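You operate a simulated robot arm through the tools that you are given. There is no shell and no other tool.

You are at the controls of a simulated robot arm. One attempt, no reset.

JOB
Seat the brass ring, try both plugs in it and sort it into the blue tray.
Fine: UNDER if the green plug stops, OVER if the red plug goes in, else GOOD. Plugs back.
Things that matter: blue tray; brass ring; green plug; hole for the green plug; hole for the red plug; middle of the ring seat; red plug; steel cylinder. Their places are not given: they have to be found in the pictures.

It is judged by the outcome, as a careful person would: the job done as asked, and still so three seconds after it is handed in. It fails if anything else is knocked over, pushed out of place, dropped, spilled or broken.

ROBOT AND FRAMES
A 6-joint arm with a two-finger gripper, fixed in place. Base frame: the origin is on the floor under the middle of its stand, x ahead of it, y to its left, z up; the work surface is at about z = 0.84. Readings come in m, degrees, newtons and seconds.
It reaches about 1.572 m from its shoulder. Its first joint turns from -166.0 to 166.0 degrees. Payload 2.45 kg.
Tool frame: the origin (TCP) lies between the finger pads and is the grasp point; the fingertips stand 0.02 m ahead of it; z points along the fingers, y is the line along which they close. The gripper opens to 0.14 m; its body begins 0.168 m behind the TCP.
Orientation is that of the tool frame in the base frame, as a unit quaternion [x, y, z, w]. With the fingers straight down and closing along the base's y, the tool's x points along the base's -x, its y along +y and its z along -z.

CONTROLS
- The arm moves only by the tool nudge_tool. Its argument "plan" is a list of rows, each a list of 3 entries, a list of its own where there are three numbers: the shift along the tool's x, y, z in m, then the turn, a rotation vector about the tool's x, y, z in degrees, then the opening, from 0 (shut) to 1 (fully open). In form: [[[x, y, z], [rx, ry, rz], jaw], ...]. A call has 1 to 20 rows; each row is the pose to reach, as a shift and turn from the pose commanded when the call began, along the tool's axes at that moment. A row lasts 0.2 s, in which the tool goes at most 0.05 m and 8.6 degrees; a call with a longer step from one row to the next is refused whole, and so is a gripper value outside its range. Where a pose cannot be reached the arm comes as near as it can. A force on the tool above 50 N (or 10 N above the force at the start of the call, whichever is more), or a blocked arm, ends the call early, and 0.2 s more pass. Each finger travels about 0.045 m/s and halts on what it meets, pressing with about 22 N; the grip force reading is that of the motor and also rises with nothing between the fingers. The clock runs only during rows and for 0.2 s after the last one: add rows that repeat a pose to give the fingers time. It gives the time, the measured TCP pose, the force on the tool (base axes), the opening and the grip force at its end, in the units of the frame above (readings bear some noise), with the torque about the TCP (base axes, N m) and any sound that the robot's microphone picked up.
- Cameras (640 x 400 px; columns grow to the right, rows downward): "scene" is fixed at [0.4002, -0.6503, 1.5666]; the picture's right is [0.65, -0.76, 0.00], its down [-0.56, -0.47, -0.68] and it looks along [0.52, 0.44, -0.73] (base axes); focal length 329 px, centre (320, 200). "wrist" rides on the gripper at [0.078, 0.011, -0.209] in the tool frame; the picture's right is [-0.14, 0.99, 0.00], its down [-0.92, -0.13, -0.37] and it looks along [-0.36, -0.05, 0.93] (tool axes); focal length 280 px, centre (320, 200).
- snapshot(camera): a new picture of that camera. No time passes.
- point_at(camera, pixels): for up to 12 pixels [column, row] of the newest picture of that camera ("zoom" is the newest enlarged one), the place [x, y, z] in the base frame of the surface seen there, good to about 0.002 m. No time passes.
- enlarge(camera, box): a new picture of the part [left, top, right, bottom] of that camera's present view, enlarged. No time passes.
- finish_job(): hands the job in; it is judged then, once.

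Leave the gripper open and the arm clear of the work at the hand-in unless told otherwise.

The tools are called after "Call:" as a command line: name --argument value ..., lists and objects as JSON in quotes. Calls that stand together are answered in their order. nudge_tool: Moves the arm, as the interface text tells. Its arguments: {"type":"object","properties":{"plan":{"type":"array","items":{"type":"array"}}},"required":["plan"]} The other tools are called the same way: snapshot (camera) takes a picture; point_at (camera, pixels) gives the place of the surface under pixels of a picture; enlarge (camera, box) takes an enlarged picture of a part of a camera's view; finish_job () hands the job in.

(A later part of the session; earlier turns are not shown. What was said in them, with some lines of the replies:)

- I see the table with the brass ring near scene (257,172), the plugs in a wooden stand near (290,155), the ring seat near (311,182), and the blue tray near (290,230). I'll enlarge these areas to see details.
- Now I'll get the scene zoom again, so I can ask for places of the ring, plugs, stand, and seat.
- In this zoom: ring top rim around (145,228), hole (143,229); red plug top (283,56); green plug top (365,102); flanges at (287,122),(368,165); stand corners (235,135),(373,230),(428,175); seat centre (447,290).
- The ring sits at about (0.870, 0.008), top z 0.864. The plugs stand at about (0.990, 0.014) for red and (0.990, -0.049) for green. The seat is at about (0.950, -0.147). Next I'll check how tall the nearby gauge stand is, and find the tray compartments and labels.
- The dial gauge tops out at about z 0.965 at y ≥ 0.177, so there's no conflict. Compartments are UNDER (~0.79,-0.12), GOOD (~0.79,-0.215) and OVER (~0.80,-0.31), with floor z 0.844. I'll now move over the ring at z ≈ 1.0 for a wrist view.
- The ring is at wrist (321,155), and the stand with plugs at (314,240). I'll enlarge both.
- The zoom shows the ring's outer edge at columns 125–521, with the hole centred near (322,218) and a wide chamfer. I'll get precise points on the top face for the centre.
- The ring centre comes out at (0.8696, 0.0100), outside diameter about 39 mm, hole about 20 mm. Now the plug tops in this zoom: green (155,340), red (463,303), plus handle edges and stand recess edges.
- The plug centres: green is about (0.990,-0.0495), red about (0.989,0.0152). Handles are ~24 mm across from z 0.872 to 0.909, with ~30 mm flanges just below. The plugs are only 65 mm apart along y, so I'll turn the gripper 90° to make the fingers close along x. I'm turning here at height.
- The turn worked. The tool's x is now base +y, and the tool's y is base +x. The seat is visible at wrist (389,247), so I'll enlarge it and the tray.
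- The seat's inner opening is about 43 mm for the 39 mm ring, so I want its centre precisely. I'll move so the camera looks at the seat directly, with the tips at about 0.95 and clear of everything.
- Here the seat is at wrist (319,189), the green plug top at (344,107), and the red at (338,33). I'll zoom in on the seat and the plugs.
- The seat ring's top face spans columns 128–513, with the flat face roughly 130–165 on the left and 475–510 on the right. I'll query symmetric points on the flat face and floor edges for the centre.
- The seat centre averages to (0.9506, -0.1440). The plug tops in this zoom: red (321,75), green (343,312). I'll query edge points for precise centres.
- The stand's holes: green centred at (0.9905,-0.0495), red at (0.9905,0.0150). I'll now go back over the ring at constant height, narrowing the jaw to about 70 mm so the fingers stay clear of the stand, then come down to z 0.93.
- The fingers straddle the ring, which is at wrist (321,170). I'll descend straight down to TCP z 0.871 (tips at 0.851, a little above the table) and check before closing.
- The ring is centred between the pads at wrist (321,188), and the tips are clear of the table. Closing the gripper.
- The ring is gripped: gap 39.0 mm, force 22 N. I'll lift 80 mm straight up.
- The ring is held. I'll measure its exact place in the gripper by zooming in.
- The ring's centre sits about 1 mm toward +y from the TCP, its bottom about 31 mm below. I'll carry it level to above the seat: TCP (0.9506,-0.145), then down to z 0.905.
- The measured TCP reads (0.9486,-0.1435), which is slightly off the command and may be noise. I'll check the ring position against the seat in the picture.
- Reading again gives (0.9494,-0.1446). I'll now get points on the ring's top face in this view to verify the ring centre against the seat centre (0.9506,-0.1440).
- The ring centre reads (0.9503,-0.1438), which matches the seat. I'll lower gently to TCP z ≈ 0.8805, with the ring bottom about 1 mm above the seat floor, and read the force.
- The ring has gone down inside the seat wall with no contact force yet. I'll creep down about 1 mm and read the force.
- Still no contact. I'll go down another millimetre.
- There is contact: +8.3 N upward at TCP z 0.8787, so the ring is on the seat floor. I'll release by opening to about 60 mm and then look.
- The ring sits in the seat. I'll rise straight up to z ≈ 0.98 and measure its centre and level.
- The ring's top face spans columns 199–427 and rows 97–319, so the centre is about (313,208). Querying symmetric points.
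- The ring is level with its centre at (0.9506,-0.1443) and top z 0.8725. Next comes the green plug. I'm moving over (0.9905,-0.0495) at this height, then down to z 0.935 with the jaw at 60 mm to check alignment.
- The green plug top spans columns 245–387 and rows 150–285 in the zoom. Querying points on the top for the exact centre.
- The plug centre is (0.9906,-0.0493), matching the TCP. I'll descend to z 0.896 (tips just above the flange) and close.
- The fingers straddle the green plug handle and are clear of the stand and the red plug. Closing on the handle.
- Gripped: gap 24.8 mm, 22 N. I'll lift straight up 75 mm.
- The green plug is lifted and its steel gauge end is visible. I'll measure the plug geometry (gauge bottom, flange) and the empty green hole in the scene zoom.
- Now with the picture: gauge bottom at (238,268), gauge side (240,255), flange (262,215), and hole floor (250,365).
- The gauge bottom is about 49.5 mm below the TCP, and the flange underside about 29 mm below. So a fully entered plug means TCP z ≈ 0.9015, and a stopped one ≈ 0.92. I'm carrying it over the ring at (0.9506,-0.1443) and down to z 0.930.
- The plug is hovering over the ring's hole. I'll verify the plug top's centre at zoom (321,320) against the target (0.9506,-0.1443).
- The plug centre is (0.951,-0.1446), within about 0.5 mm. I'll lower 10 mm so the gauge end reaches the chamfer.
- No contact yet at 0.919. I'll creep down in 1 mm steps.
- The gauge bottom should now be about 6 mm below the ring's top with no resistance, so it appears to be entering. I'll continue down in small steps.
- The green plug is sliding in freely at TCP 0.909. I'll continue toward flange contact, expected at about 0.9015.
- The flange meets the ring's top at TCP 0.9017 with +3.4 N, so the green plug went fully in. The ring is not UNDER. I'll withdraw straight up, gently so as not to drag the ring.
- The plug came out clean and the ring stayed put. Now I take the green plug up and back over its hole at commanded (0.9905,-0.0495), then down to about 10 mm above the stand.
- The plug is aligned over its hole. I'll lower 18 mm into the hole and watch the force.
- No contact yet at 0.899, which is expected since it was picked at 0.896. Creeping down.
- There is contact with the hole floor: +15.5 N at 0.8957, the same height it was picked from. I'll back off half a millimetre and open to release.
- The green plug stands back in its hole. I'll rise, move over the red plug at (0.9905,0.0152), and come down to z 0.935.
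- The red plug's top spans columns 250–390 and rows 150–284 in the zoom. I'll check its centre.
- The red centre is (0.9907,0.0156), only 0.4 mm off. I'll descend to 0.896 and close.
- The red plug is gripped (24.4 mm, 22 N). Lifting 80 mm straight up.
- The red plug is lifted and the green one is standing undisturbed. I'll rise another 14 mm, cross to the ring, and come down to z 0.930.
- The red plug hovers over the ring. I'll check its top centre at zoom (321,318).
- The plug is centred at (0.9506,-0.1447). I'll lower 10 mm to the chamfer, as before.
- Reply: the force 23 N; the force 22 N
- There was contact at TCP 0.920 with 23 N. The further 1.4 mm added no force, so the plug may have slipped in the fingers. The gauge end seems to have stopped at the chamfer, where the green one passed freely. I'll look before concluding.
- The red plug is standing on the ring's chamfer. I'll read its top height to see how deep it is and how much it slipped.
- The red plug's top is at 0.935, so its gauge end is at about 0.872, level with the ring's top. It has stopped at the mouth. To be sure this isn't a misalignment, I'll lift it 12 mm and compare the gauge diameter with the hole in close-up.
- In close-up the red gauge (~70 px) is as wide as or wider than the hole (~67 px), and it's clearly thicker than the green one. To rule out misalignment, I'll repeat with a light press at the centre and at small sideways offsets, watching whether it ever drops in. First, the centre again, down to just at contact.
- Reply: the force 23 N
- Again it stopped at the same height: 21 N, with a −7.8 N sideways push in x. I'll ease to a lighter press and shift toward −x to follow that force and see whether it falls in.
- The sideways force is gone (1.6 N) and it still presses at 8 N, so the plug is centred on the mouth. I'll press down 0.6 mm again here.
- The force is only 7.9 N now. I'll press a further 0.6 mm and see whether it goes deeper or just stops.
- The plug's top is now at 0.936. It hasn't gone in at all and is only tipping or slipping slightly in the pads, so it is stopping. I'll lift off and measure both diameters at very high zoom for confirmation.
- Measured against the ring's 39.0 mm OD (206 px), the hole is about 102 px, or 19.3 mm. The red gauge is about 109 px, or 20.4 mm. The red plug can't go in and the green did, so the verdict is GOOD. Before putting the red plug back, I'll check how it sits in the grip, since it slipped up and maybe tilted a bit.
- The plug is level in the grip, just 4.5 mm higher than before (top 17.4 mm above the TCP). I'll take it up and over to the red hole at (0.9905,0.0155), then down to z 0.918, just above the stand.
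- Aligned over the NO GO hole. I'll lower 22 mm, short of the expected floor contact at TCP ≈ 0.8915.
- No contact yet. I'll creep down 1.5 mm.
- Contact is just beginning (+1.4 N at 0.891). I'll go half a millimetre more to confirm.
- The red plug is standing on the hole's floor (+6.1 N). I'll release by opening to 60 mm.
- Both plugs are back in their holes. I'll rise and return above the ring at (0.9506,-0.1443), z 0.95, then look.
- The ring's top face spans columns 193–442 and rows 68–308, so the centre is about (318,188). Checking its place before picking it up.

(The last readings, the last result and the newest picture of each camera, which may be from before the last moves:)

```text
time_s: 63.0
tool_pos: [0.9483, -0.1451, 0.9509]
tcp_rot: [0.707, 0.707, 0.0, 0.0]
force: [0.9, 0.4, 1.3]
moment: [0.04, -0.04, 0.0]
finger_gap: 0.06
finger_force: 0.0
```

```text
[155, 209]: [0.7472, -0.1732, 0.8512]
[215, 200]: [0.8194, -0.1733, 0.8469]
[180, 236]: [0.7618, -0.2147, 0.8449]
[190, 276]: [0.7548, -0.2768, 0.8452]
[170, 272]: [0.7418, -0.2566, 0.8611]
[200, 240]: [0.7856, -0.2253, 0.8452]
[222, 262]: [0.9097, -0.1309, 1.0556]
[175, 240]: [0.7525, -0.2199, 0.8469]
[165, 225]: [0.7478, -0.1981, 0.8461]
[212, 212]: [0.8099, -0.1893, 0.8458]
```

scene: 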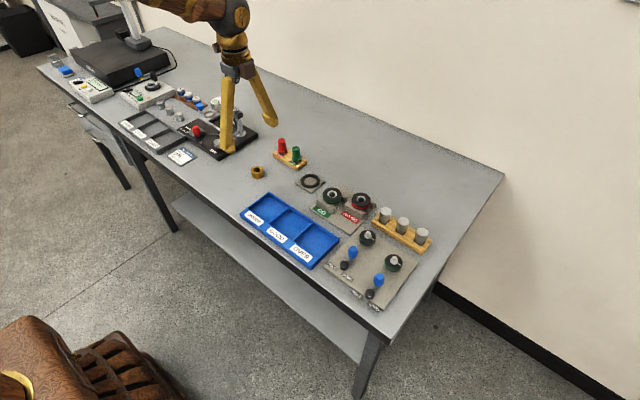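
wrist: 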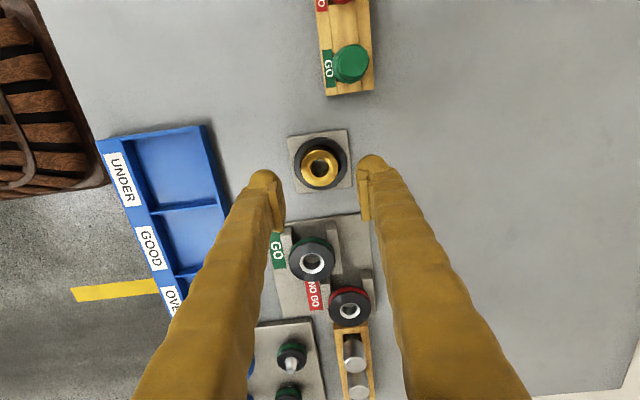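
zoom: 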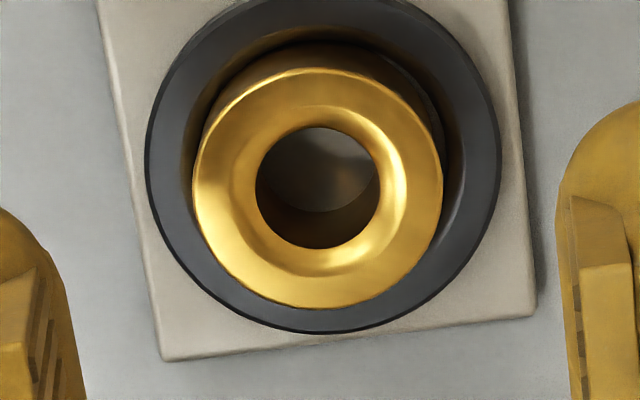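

The ring centre is (0.9503,-0.1438). For the tray I'll grip only the top 7 mm, so the fingertips stay above the tray walls (0.8605) when the ring rests on the tray floor (0.8455). I'm descending to TCP z 0.8855 and closing.

Call:
nudge_tool --plan '[[[0.0005, -0.0003, 0.025], [0, 0, 0], 0.43], [[0.0005, -0.0003, 0.05], [0, 0, 0], 0.43], [[0.0005, -0.0003, 0.0645], [0, 0, 0], 0.43], [[0.0005, -0.0003, 0.0645], [0, 0, 0], 0.35], [[0.0005, -0.0003, 0.0645], [0, 0, 0], 0.2], [[0.0005, -0.0003, 0.0645], [0, 0, 0], 0.2], [[0.0005, -0.0003, 0.0645], [0, 0, 0], 0.2]]'

Call:
enlarge --camera "wrist" --box '[272, 150, 368, 220]'

Call:
enlarge --camera "scene" --box '[275, 140, 355, 200]'

```text
time_s: 64.4
tool_pos: [0.9515, -0.1435, 0.8905]
tcp_rot: [0.707, 0.707, 0.001, 0.002]
force: [-0.6, 1.4, 17.3]
moment: [0.01, 0.41, 0.0]
finger_gap: 0.0287
finger_force: 0.5
stopped in row 7: the force on the tool passed its limit at 54 N (the readings are from after the stop); the commanded pose is now the measured one
```

```text
5.71 times, centred on (320, 185) of wrist
```

zoom: 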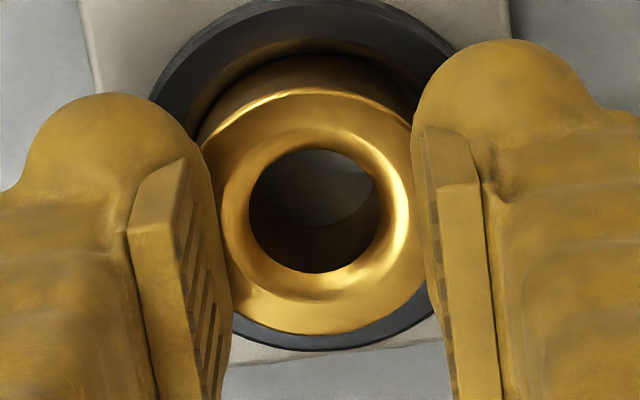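

```text
6.67 times, centred on (315, 170) of scene
```

zoom: 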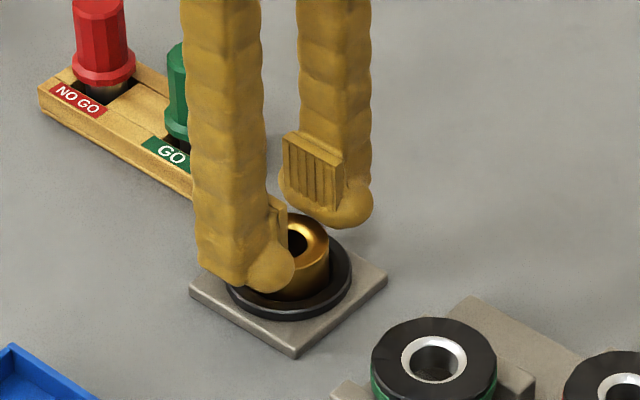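

The fingertips are rounded, so the shallow grip slid over the ring's top edge (gap 28.7 mm, 54 N stop). The ring still looks to be in the seat. I'll raise straight up first, then open, then check the ring.

Call:
nudge_tool --plan '[[[0, 0, -0.005], [0, 0, 0], 0.2], [[0, 0, -0.015], [0, 0, 0], 0.2], [[0, 0, -0.03], [0, 0, 0], 0.3], [[0, 0, -0.05], [0, 0, 0], 0.43], [[0, 0, -0.06], [0, 0, 0], 0.43], [[0, 0, -0.06], [0, 0, 0], 0.43]]'

Call:
snapshot --camera "wrist"

Call:
enlarge --camera "wrist" --box '[280, 140, 360, 200]'

Call:
enlarge --camera "scene" --box '[275, 140, 355, 200]'

```text
time_s: 65.8
tool_pos: [0.9503, -0.1434, 0.9495]
tcp_rot: [0.708, 0.706, 0.001, 0.001]
force: [0.7, 0.3, -0.5]
moment: [0.01, 0.03, -0.01]
finger_gap: 0.0603
finger_force: 0.1
```

```text
taken
```

wrist: 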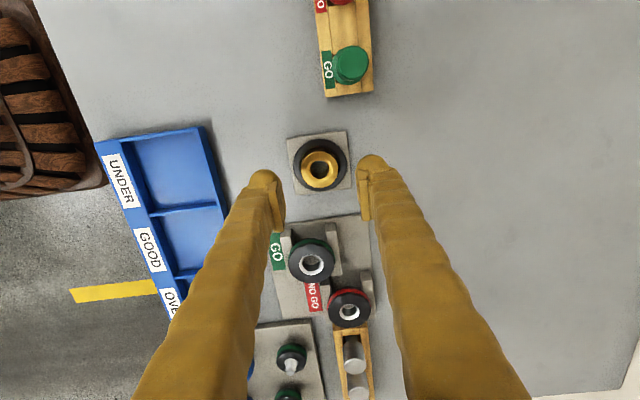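

```text
6.67 times, centred on (320, 170) of wrist
```

zoom: 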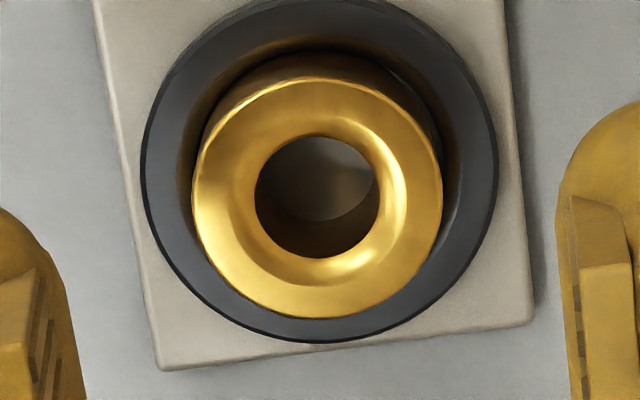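

```text
6.67 times, centred on (315, 170) of scene
```

zoom: 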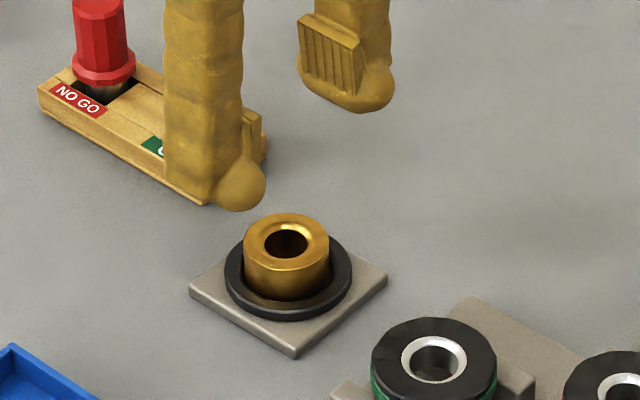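

The ring is unharmed in the seat and nothing else moved. The rounded tips need a deeper grip, like the first one (TCP about 31 mm above the ring's bottom). Before picking it, I'll measure the GOOD compartment to plan a release that fits between its walls.

Call:
enlarge --camera "scene" --box '[262, 200, 326, 250]'

```text
8.00 times, centred on (294, 225) of scene
```

zoom: 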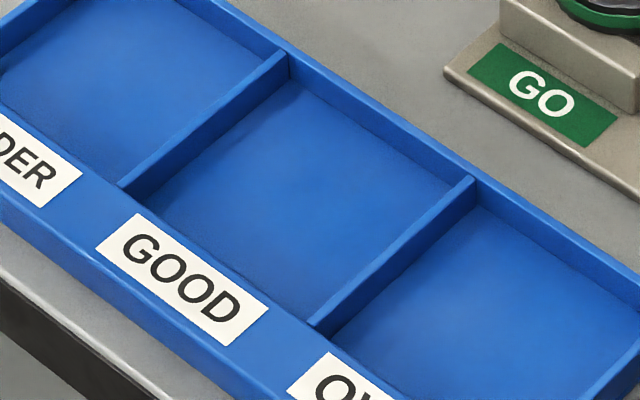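

In this zoom the GOOD compartment has corners near (287,60), (472,182), (315,322) and (122,185). I'll query the wall tops, dividers, floor and front strip.

Call:
point_at --camera "zoom" --pixels '[[283, 53], [470, 180], [318, 322], [124, 185], [380, 115], [372, 125], [215, 120], [400, 245], [220, 258], [305, 200], [180, 300], [450, 195]]'

Call:
point_at --camera "zoom" --pixels '[[290, 85], [445, 190], [310, 315], [165, 200], [215, 240], [270, 280], [230, 140], [390, 240], [370, 150], [250, 200], [330, 260], [300, 130]]'

```text
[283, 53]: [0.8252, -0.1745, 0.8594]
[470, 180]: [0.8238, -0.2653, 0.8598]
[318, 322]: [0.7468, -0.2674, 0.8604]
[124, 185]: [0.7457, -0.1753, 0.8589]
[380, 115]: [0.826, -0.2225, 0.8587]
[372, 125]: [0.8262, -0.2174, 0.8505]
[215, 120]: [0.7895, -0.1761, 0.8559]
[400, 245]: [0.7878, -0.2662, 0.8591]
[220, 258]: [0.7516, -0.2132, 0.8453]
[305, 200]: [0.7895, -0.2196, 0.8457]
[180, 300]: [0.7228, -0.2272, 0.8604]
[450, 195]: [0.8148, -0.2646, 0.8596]
```

```text
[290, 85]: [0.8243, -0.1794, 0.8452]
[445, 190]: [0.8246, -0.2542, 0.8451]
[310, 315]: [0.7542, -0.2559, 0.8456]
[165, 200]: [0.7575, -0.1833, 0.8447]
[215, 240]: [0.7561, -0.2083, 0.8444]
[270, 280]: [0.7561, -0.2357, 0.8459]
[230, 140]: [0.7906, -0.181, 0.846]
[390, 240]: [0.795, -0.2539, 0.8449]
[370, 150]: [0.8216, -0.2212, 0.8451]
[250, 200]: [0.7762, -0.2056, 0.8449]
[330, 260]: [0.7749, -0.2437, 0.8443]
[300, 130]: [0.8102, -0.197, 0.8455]
```

The GOOD compartment interior is x 0.748–0.826, y −0.2645 to −0.178, floor 0.845, wall tops 0.860; its centre is (0.787,-0.221). Turning the jaws about 45° lets the fingertips fit inside diagonally. Before gripping I'll re-read the TCP pose and the ring centre.

Call:
nudge_tool --plan '[[[0, 0, 0], [0, 0, 0], 0.43]]'

Call:
enlarge --camera "wrist" --box '[280, 140, 360, 200]'

Call:
point_at --camera "zoom" --pixels '[[210, 197], [426, 197], [318, 91], [318, 303], [242, 121], [394, 273], [394, 121], [242, 273]]'

Call:
nudge_tool --plan '[[[0, 0, 0], [0, 0, 0], 0.43]]'

```text
time_s: 66.2
tool_pos: [0.9504, -0.1431, 0.9498]
tcp_rot: [0.707, 0.707, 0.001, 0.0]
force: [0.1, 0.2, -0.1]
moment: [0.02, 0.02, -0.01]
finger_gap: 0.0601
finger_force: 0.1
```

```text
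6.67 times, centred on (320, 170) of wrist
```

zoom: 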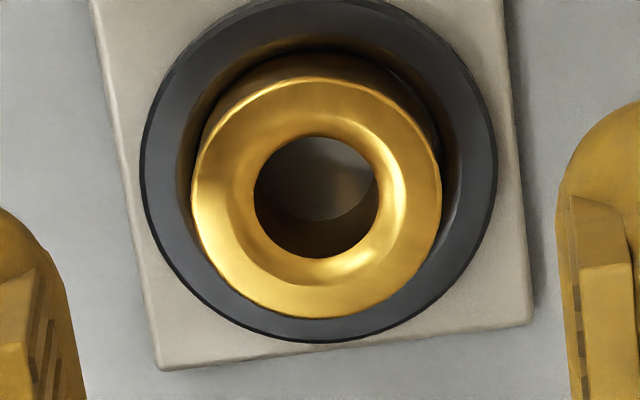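

```text
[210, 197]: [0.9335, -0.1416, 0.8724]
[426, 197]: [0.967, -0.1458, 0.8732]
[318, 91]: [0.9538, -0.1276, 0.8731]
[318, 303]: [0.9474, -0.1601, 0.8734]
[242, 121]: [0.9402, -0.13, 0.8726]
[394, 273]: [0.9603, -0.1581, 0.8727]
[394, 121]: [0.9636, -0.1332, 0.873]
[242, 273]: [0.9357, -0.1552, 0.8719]
```

```text
time_s: 66.6
tool_pos: [0.9494, -0.143, 0.9496]
tcp_rot: [0.707, 0.707, 0.0, 0.001]
force: [-0.1, -0.3, -0.7]
moment: [0.0, -0.03, 0.0]
finger_gap: 0.0603
finger_force: 0.0
```

The ring centre is (0.9502,-0.1440) and the TCP about (0.950,-0.1432,0.9497). I'll shift −0.8 mm in y, descend to z 0.879 as with the first placement, and close.

Call:
nudge_tool --plan '[[[-0.0008, 0, 0.03], [0, 0, 0], 0.43], [[-0.0008, 0, 0.055], [0, 0, 0], 0.43], [[-0.0008, 0, 0.067], [0, 0, 0], 0.43], [[-0.0008, 0, 0.0707], [0, 0, 0], 0.43], [[-0.0008, 0, 0.0707], [0, 0, 0], 0.43]]'

Call:
enlarge --camera "scene" --box '[275, 140, 355, 200]'

```text
time_s: 67.8
tool_pos: [0.9505, -0.1443, 0.8783]
tcp_rot: [0.707, 0.707, 0.001, 0.001]
force: [1.4, 0.0, -0.3]
moment: [0.0, -0.01, -0.05]
finger_gap: 0.0603
finger_force: 0.1
```

```text
6.67 times, centred on (315, 170) of scene
```

zoom: 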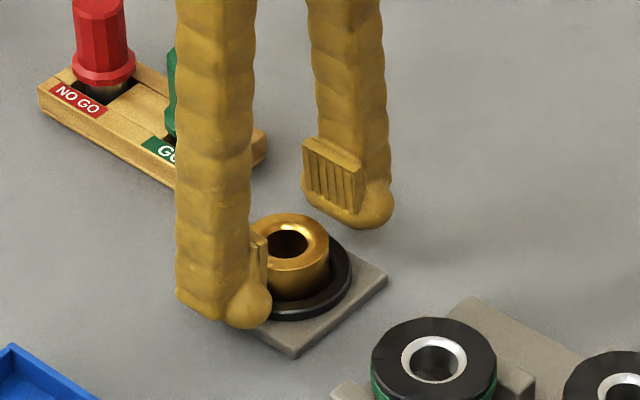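

No contact, and the tips are clear of the seat's rim. Closing gently in steps and watching the gap; it should halt at 39 mm.

Call:
nudge_tool --plan '[[[0, 0, 0], [0, 0, 0], 0.35], [[0, 0, 0], [0, 0, 0], 0.26], [[0, 0, 0], [0, 0, 0], 0.24], [[0, 0, 0], [0, 0, 0], 0.24]]'

```text
time_s: 68.8
tool_pos: [0.9507, -0.1453, 0.8786]
tcp_rot: [0.707, 0.707, 0.0, 0.001]
force: [0.6, 0.4, 0.6]
moment: [-0.02, 0.0, 0.03]
finger_gap: 0.039
finger_force: 22.0
```

The gap halted at 39.0 mm with 22 N, a solid grip. I'll lift slowly 10 mm and then higher.

Call:
nudge_tool --plan '[[[0, 0, -0.004], [0, 0, 0], 0.2], [[0, 0, -0.01], [0, 0, 0], 0.2], [[0, 0, -0.025], [0, 0, 0], 0.2], [[0, 0, -0.05], [0, 0, 0], 0.2], [[0, 0, -0.08], [0, 0, 0], 0.2], [[0, 0, -0.08], [0, 0, 0], 0.2]]'

Call:
enlarge --camera "wrist" --box '[272, 150, 368, 220]'

Call:
snapshot --camera "scene"

```text
time_s: 70.2
tool_pos: [0.9501, -0.1453, 0.9591]
tcp_rot: [0.707, 0.708, 0.001, 0.0]
force: [-0.6, -0.2, -1.4]
moment: [-0.01, 0.0, 0.03]
finger_gap: 0.0389
finger_force: 21.9
```

```text
5.71 times, centred on (320, 185) of wrist
```

zoom: 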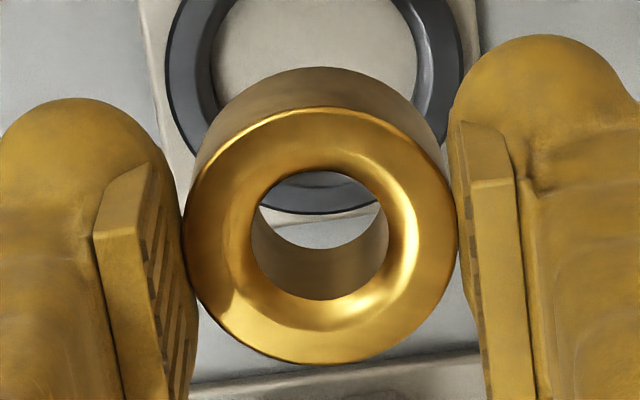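

```text
taken
```

scene: 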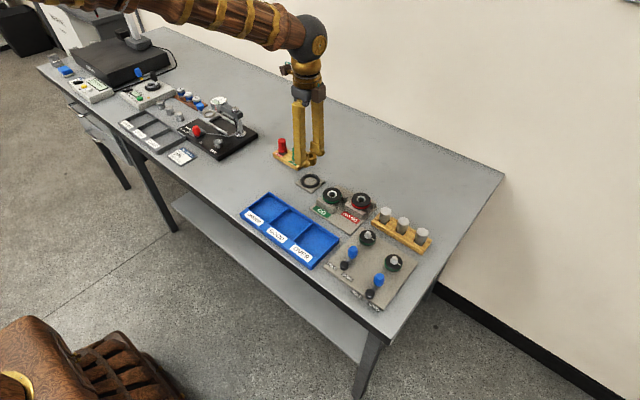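

The ring is held level. I'll now carry it to above the GOOD compartment at (0.787,-0.221), turning the jaws back by 45° on the way and staying at about 0.97 height.

Call:
nudge_tool --plan '[[[-0.011, -0.023, -0.01], [0, 0, -6.4], 0.2], [[-0.022, -0.047, -0.01], [0, 0, -12.8], 0.2], [[-0.033, -0.07, -0.01], [0, 0, -19.2], 0.2], [[-0.044, -0.093, -0.01], [0, 0, -25.6], 0.2], [[-0.055, -0.117, -0.01], [0, 0, -32], 0.2], [[-0.066, -0.14, -0.01], [0, 0, -38.5], 0.2], [[-0.0766, -0.1634, -0.01], [0, 0, -45], 0.2], [[-0.0766, -0.1634, -0.01], [0, 0, -45], 0.2], [[-0.0766, -0.1634, -0.01], [0, 0, -45], 0.2]]'

Call:
snapshot --camera "wrist"

Call:
snapshot --camera "scene"

```text
time_s: 72.2
tool_pos: [0.786, -0.2232, 0.9687]
tcp_rot: [0.382, 0.924, 0.001, 0.0]
force: [-0.2, -0.2, -0.5]
moment: [0.01, -0.01, -0.04]
finger_gap: 0.0391
finger_force: 21.5
```

```text
taken
```

wrist: 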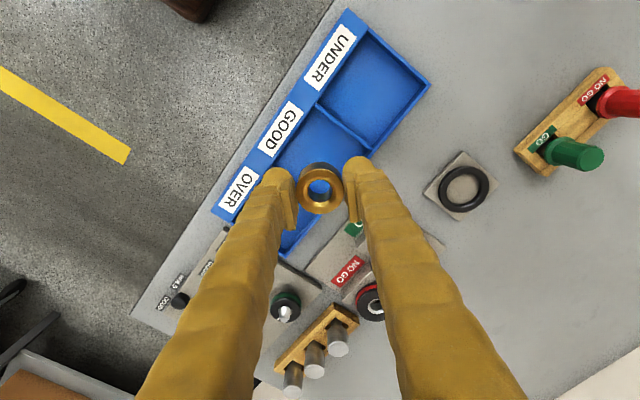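

```text
taken
```

scene: 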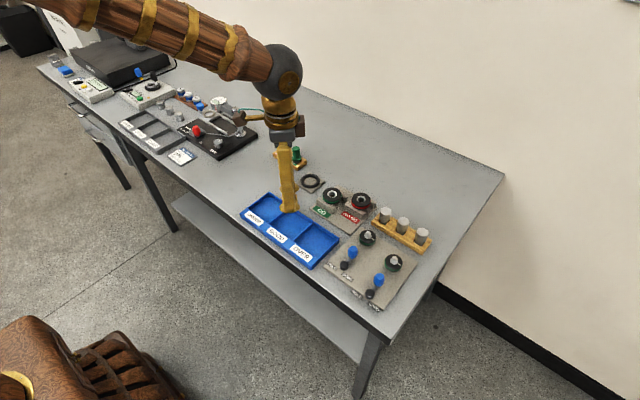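

The ring is above the GOOD compartment with the jaws diagonal. I'll descend to z 0.905 (tips 0.885, ring bottom ~0.8745, still above the walls) and verify the alignment.

Call:
nudge_tool --plan '[[[0, 0, 0.02], [0, 0, 0], 0.2], [[0, 0, 0.045], [0, 0, 0], 0.2], [[0, 0, 0.064], [0, 0, 0], 0.2], [[0, 0, 0.064], [0, 0, 0], 0.2]]'

Call:
enlarge --camera "scene" --box '[256, 190, 336, 250]'

Call:
enlarge --camera "wrist" --box '[250, 100, 390, 220]'

```text
time_s: 73.2
tool_pos: [0.7868, -0.2209, 0.9038]
tcp_rot: [0.382, 0.924, 0.001, 0.002]
force: [-0.1, 0.2, -1.0]
moment: [-0.03, -0.02, 0.03]
finger_gap: 0.0388
finger_force: 22.1
```

```text
6.67 times, centred on (296, 220) of scene
```

zoom: 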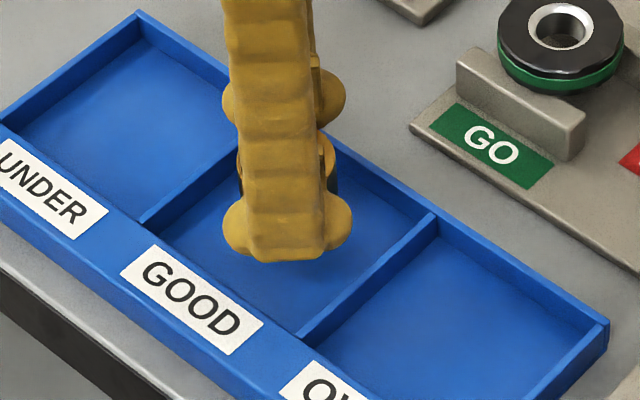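

```text
3.33 times, centred on (320, 160) of wrist
```

zoom: 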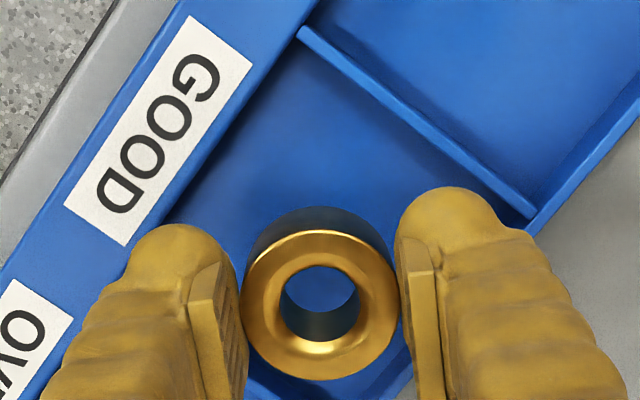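

The scene view shows that the fingertips are wide sideways, with two lobes per tip. I need their real extents before going below the wall tops, so I'll query points on the lobes.

Call:
point_at --camera "zoom" --pixels '[[180, 228], [140, 250], [225, 250], [185, 260], [445, 190], [405, 215], [485, 215], [450, 225], [205, 300], [425, 270], [100, 300], [540, 260]]'

Call:
enlarge --camera "scene" --box '[276, 190, 316, 235]'

```text
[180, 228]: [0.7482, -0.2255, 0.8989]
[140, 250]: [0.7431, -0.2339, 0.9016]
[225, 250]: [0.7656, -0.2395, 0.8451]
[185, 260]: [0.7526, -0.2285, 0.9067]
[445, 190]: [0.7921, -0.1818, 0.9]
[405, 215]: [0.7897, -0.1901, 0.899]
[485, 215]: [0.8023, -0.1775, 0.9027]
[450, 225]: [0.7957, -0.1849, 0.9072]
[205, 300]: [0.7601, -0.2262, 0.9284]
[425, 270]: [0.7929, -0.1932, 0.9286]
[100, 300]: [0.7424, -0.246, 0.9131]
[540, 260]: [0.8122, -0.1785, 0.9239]
```

```text
8.89 times, centred on (296, 212) of scene
```

zoom: 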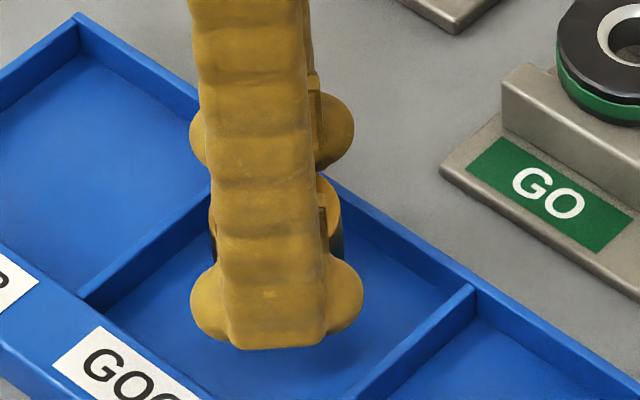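

Now query the near finger's lobes and bottom edge in this zoom: left lobe (195,305), right lobe (358,295), bottom edge (235,343)–(325,333).

Call:
point_at --camera "zoom" --pixels '[[194, 305], [358, 292], [205, 325], [350, 312], [275, 346], [235, 343], [322, 333], [215, 290], [345, 280], [225, 335], [332, 325], [275, 320]]'

```text
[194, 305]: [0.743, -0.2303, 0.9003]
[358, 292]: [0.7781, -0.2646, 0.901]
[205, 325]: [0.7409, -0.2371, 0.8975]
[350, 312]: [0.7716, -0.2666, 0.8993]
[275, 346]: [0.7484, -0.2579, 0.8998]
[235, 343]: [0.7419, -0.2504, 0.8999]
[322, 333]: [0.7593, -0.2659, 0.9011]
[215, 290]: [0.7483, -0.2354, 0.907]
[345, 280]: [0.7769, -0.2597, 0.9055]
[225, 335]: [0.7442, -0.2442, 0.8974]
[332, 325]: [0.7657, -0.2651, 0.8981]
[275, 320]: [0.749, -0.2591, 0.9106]
```

The fingers' outer parts and lobes sit only 4–6 mm below the TCP, and only the inner tip near the pad reaches 20 mm down. With the ring on the floor (TCP ≈ 0.8755) the lobes will be about 10 mm above the wall tops, and the inner tips fit inside diagonally. I'll lower to TCP ≈ 0.880.

Call:
nudge_tool --plan '[[[0, 0, 0.008], [0, 0, 0], 0.2], [[0, 0, 0.016], [0, 0, 0], 0.2], [[0, 0, 0.022], [0, 0, 0], 0.2], [[0, 0, 0.025], [0, 0, 0], 0.2], [[0, 0, 0.025], [0, 0, 0], 0.2]]'

Call:
enlarge --camera "scene" --box '[266, 190, 326, 245]'

Call:
enlarge --camera "wrist" --box '[250, 120, 390, 220]'

```text
time_s: 74.4
tool_pos: [0.7871, -0.2217, 0.8796]
tcp_rot: [0.382, 0.924, 0.001, 0.002]
force: [0.5, -0.1, -0.9]
moment: [0.01, 0.0, -0.05]
finger_gap: 0.0389
finger_force: 21.4
```

```text
7.27 times, centred on (296, 218) of scene
```

zoom: 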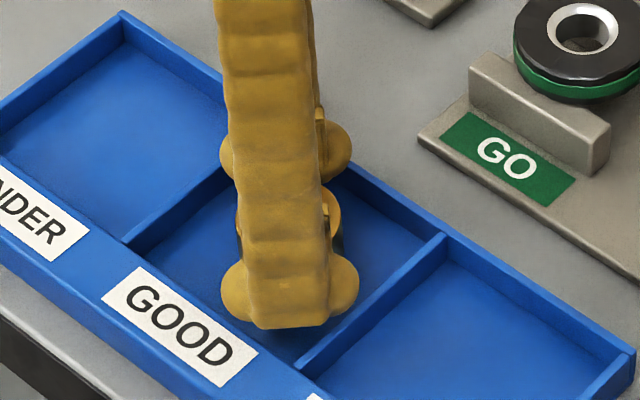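

```text
4.00 times, centred on (320, 170) of wrist
```

zoom: 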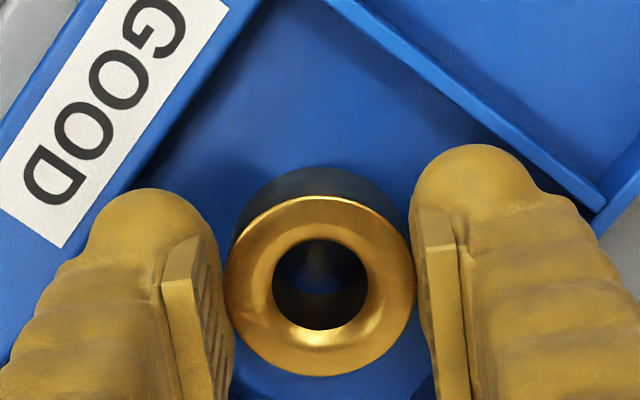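

No contact so far, and the walls are clear. I'll creep down 3 mm.

Call:
nudge_tool --plan '[[[0, 0, 0.001], [0, 0, 0], 0.2], [[0, 0, 0.002], [0, 0, 0], 0.2], [[0, 0, 0.003], [0, 0, 0], 0.2], [[0, 0, 0.003], [0, 0, 0], 0.2]]'

```text
time_s: 75.4
tool_pos: [0.7867, -0.2215, 0.8765]
tcp_rot: [0.382, 0.924, 0.0, 0.002]
force: [0.7, -0.4, -1.7]
moment: [-0.03, -0.03, 0.01]
finger_gap: 0.0391
finger_force: 22.2
```

Still free at 0.8765. I'll go down another 0.8 mm.

Call:
nudge_tool --plan '[[[0, 0, 0.0004], [0, 0, 0], 0.2], [[0, 0, 0.0008], [0, 0, 0], 0.2], [[0, 0, 0.0008], [0, 0, 0], 0.2]]'

```text
time_s: 76.2
tool_pos: [0.7861, -0.2206, 0.8759]
tcp_rot: [0.383, 0.924, 0.0, 0.002]
force: [-1.8, 1.0, 10.7]
moment: [0.21, 0.19, 0.01]
finger_gap: 0.0392
finger_force: 22.0
```

There is contact at 0.8759 with +10.7 N, right where the tray floor was expected. I'll release by opening just to 50 mm, about 5.5 mm per side.

Call:
nudge_tool --plan '[[[0, 0, -0.0004], [0, 0, 0], 0.3], [[0, 0, -0.0004], [0, 0, 0], 0.35], [[0, 0, -0.0004], [0, 0, 0], 0.35], [[0, 0, -0.0004], [0, 0, 0], 0.35]]'

Call:
enlarge --camera "wrist" --box '[250, 120, 390, 220]'

```text
time_s: 77.2
tool_pos: [0.7861, -0.2215, 0.8755]
tcp_rot: [0.382, 0.924, 0.0, 0.0]
force: [-2.7, -1.2, -0.4]
moment: [0.01, 0.06, 0.03]
finger_gap: 0.0474
finger_force: 0.0
```

```text
4.00 times, centred on (320, 170) of wrist
```

zoom: 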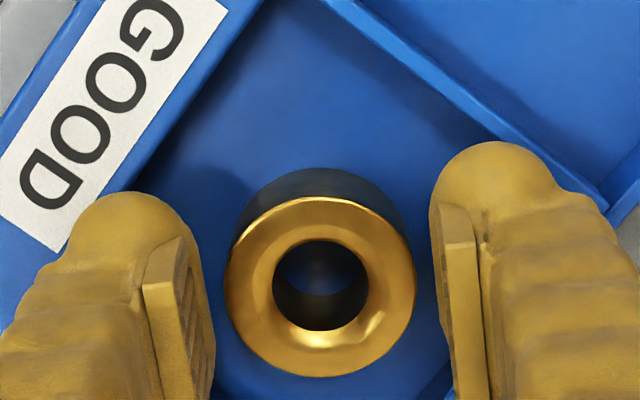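

Released. The gap stopped at 47 mm with a slight sideways force, so a fingertip may be lightly touching a wall. I'll ease the jaw in a little (to 45 mm, still clear of the 39 mm ring) and rise straight up.

Call:
nudge_tool --plan '[[[0, 0, 0], [0, 0, 0], 0.322], [[0, 0, 0], [0, 0, 0], 0.322]]'

```text
time_s: 77.8
tool_pos: [0.7867, -0.2202, 0.8761]
tcp_rot: [0.382, 0.924, 0.001, 0.0]
force: [-0.1, 0.4, 0.4]
moment: [-0.01, 0.03, -0.02]
finger_gap: 0.0452
finger_force: 0.0
```

The side force is gone, with the gap at 45.2 mm. Rising straight up slowly.

Call:
nudge_tool --plan '[[[0, 0, -0.004], [0, 0, 0], 0.322], [[0, 0, -0.01], [0, 0, 0], 0.322], [[0, 0, -0.02], [0, 0, 0], 0.322], [[0, 0, -0.035], [0, 0, 0], 0.322], [[0, 0, -0.065], [0, 0, 0], 0.322], [[0, 0, -0.1], [0, 0, 0], 0.45], [[0, 0, -0.1], [0, 0, 0], 0.6]]'

Call:
snapshot --camera "wrist"

Call:
enlarge --camera "scene" --box '[240, 190, 336, 260]'

```text
time_s: 79.4
tool_pos: [0.7864, -0.2213, 0.9766]
tcp_rot: [0.383, 0.924, 0.001, 0.001]
force: [0.1, 0.3, -0.1]
moment: [0.03, 0.03, 0.0]
finger_gap: 0.0841
finger_force: 0.1
```

```text
taken
```

wrist: 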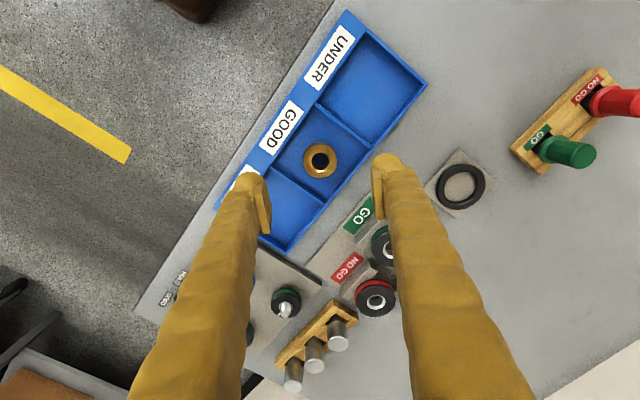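

```text
5.71 times, centred on (288, 225) of scene
```

zoom: 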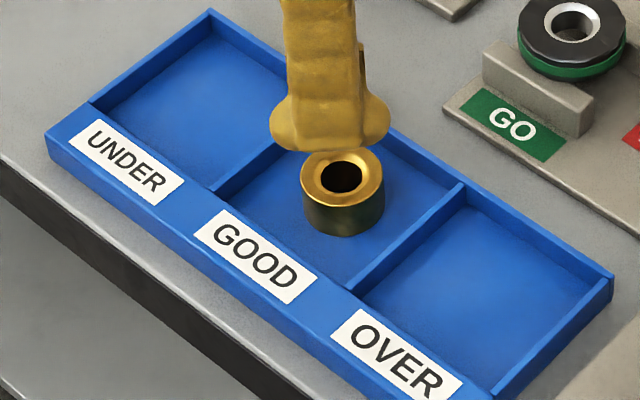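

The ring lies flat in the GOOD compartment. I'll raise the arm well clear, open fully, and do a final check of everything.

Call:
nudge_tool --plan '[[[0, 0, -0.04], [0, 0, 0], 0.7], [[0, 0, -0.08], [0, 0, 0], 0.8], [[0, 0, -0.12], [0, 0, 0], 0.9], [[0, 0, -0.16], [0, 0, 0], 1], [[0.04, 0, -0.18], [0, 0, 0], 1], [[0.08, 0, -0.2], [0, 0, 0], 1], [[0.12, 0, -0.2], [0, 0, 0], 1], [[0.12, 0, -0.2], [0, 0, 0], 1], [[0.12, 0, -0.2], [0, 0, 0], 1]]'

Call:
snapshot --camera "scene"

Call:
enlarge --camera "scene" --box '[240, 130, 360, 260]'

```text
time_s: 81.4
tool_pos: [0.7012, -0.1376, 1.175]
tcp_rot: [0.382, 0.924, 0.0, 0.001]
force: [0.1, -0.3, -0.2]
moment: [-0.01, 0.0, -0.02]
finger_gap: 0.14
finger_force: 0.0
```

```text
taken
```

scene: 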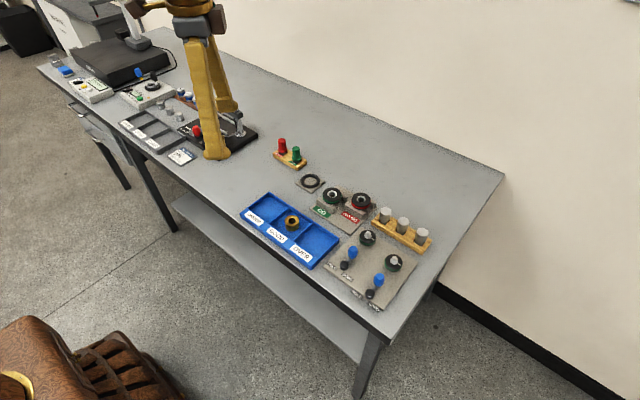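

```text
3.08 times, centred on (300, 195) of scene
```

zoom: 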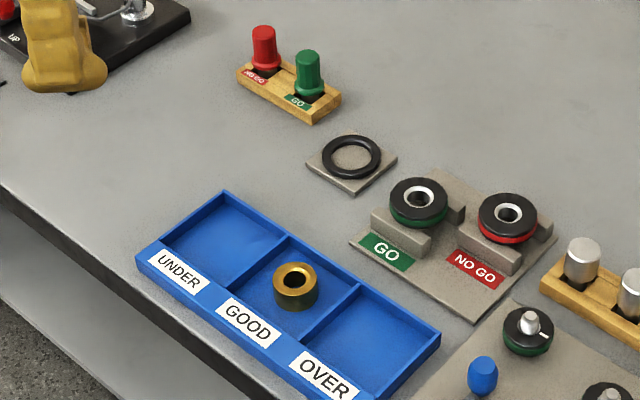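

The ring is in GOOD, both plugs are in the stand, and everything else is in place. I'll take one last close look at the plugs' seating.

Call:
enlarge --camera "scene" --box '[265, 130, 325, 175]'

Call:
point_at --camera "scene" --pixels '[[282, 140], [297, 148], [291, 217], [311, 181], [296, 155]]'

```text
8.89 times, centred on (295, 152) of scene
```

zoom: 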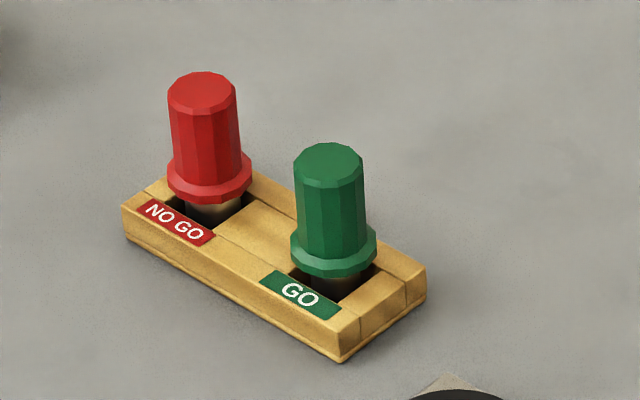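

```text
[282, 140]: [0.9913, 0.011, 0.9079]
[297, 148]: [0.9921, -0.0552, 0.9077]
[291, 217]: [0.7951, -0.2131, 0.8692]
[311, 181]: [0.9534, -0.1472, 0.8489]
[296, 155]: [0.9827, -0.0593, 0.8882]
```

Both plugs stand upright and fully seated, with tops at z 0.908 as at the start. The ring rests in GOOD, the gripper is open and the arm is clear. Handing in.

Call:
finish_job

```text
The job is handed in.
```

The brass ring tested **GOOD**, and it is in the GOOD compartment of the blue tray. The job is handed in.

- **Green plug:** it slid in freely until its flange met the top of the ring, so the ring is not UNDER.
- **Red plug:** it stopped at the mouth of the hole. I tried again with small sideways shifts and it still did not enter, so the ring is not OVER. Measured from the pictures, the hole is about 19.3 mm and the red gauge about 20.4 mm.
- **Plugs:** both are back upright in their own holes, at the same height as at the start.

My first try at lifting the ring out of the seat was too shallow. The rounded fingertips slid over its edge and pressed down with 54 N before the arm stopped. The ring stayed in the seat and looked undamaged, and a deeper grip worked.

In the last pictures nothing else was out of place. The gripper is open and the arm is clear of the work.
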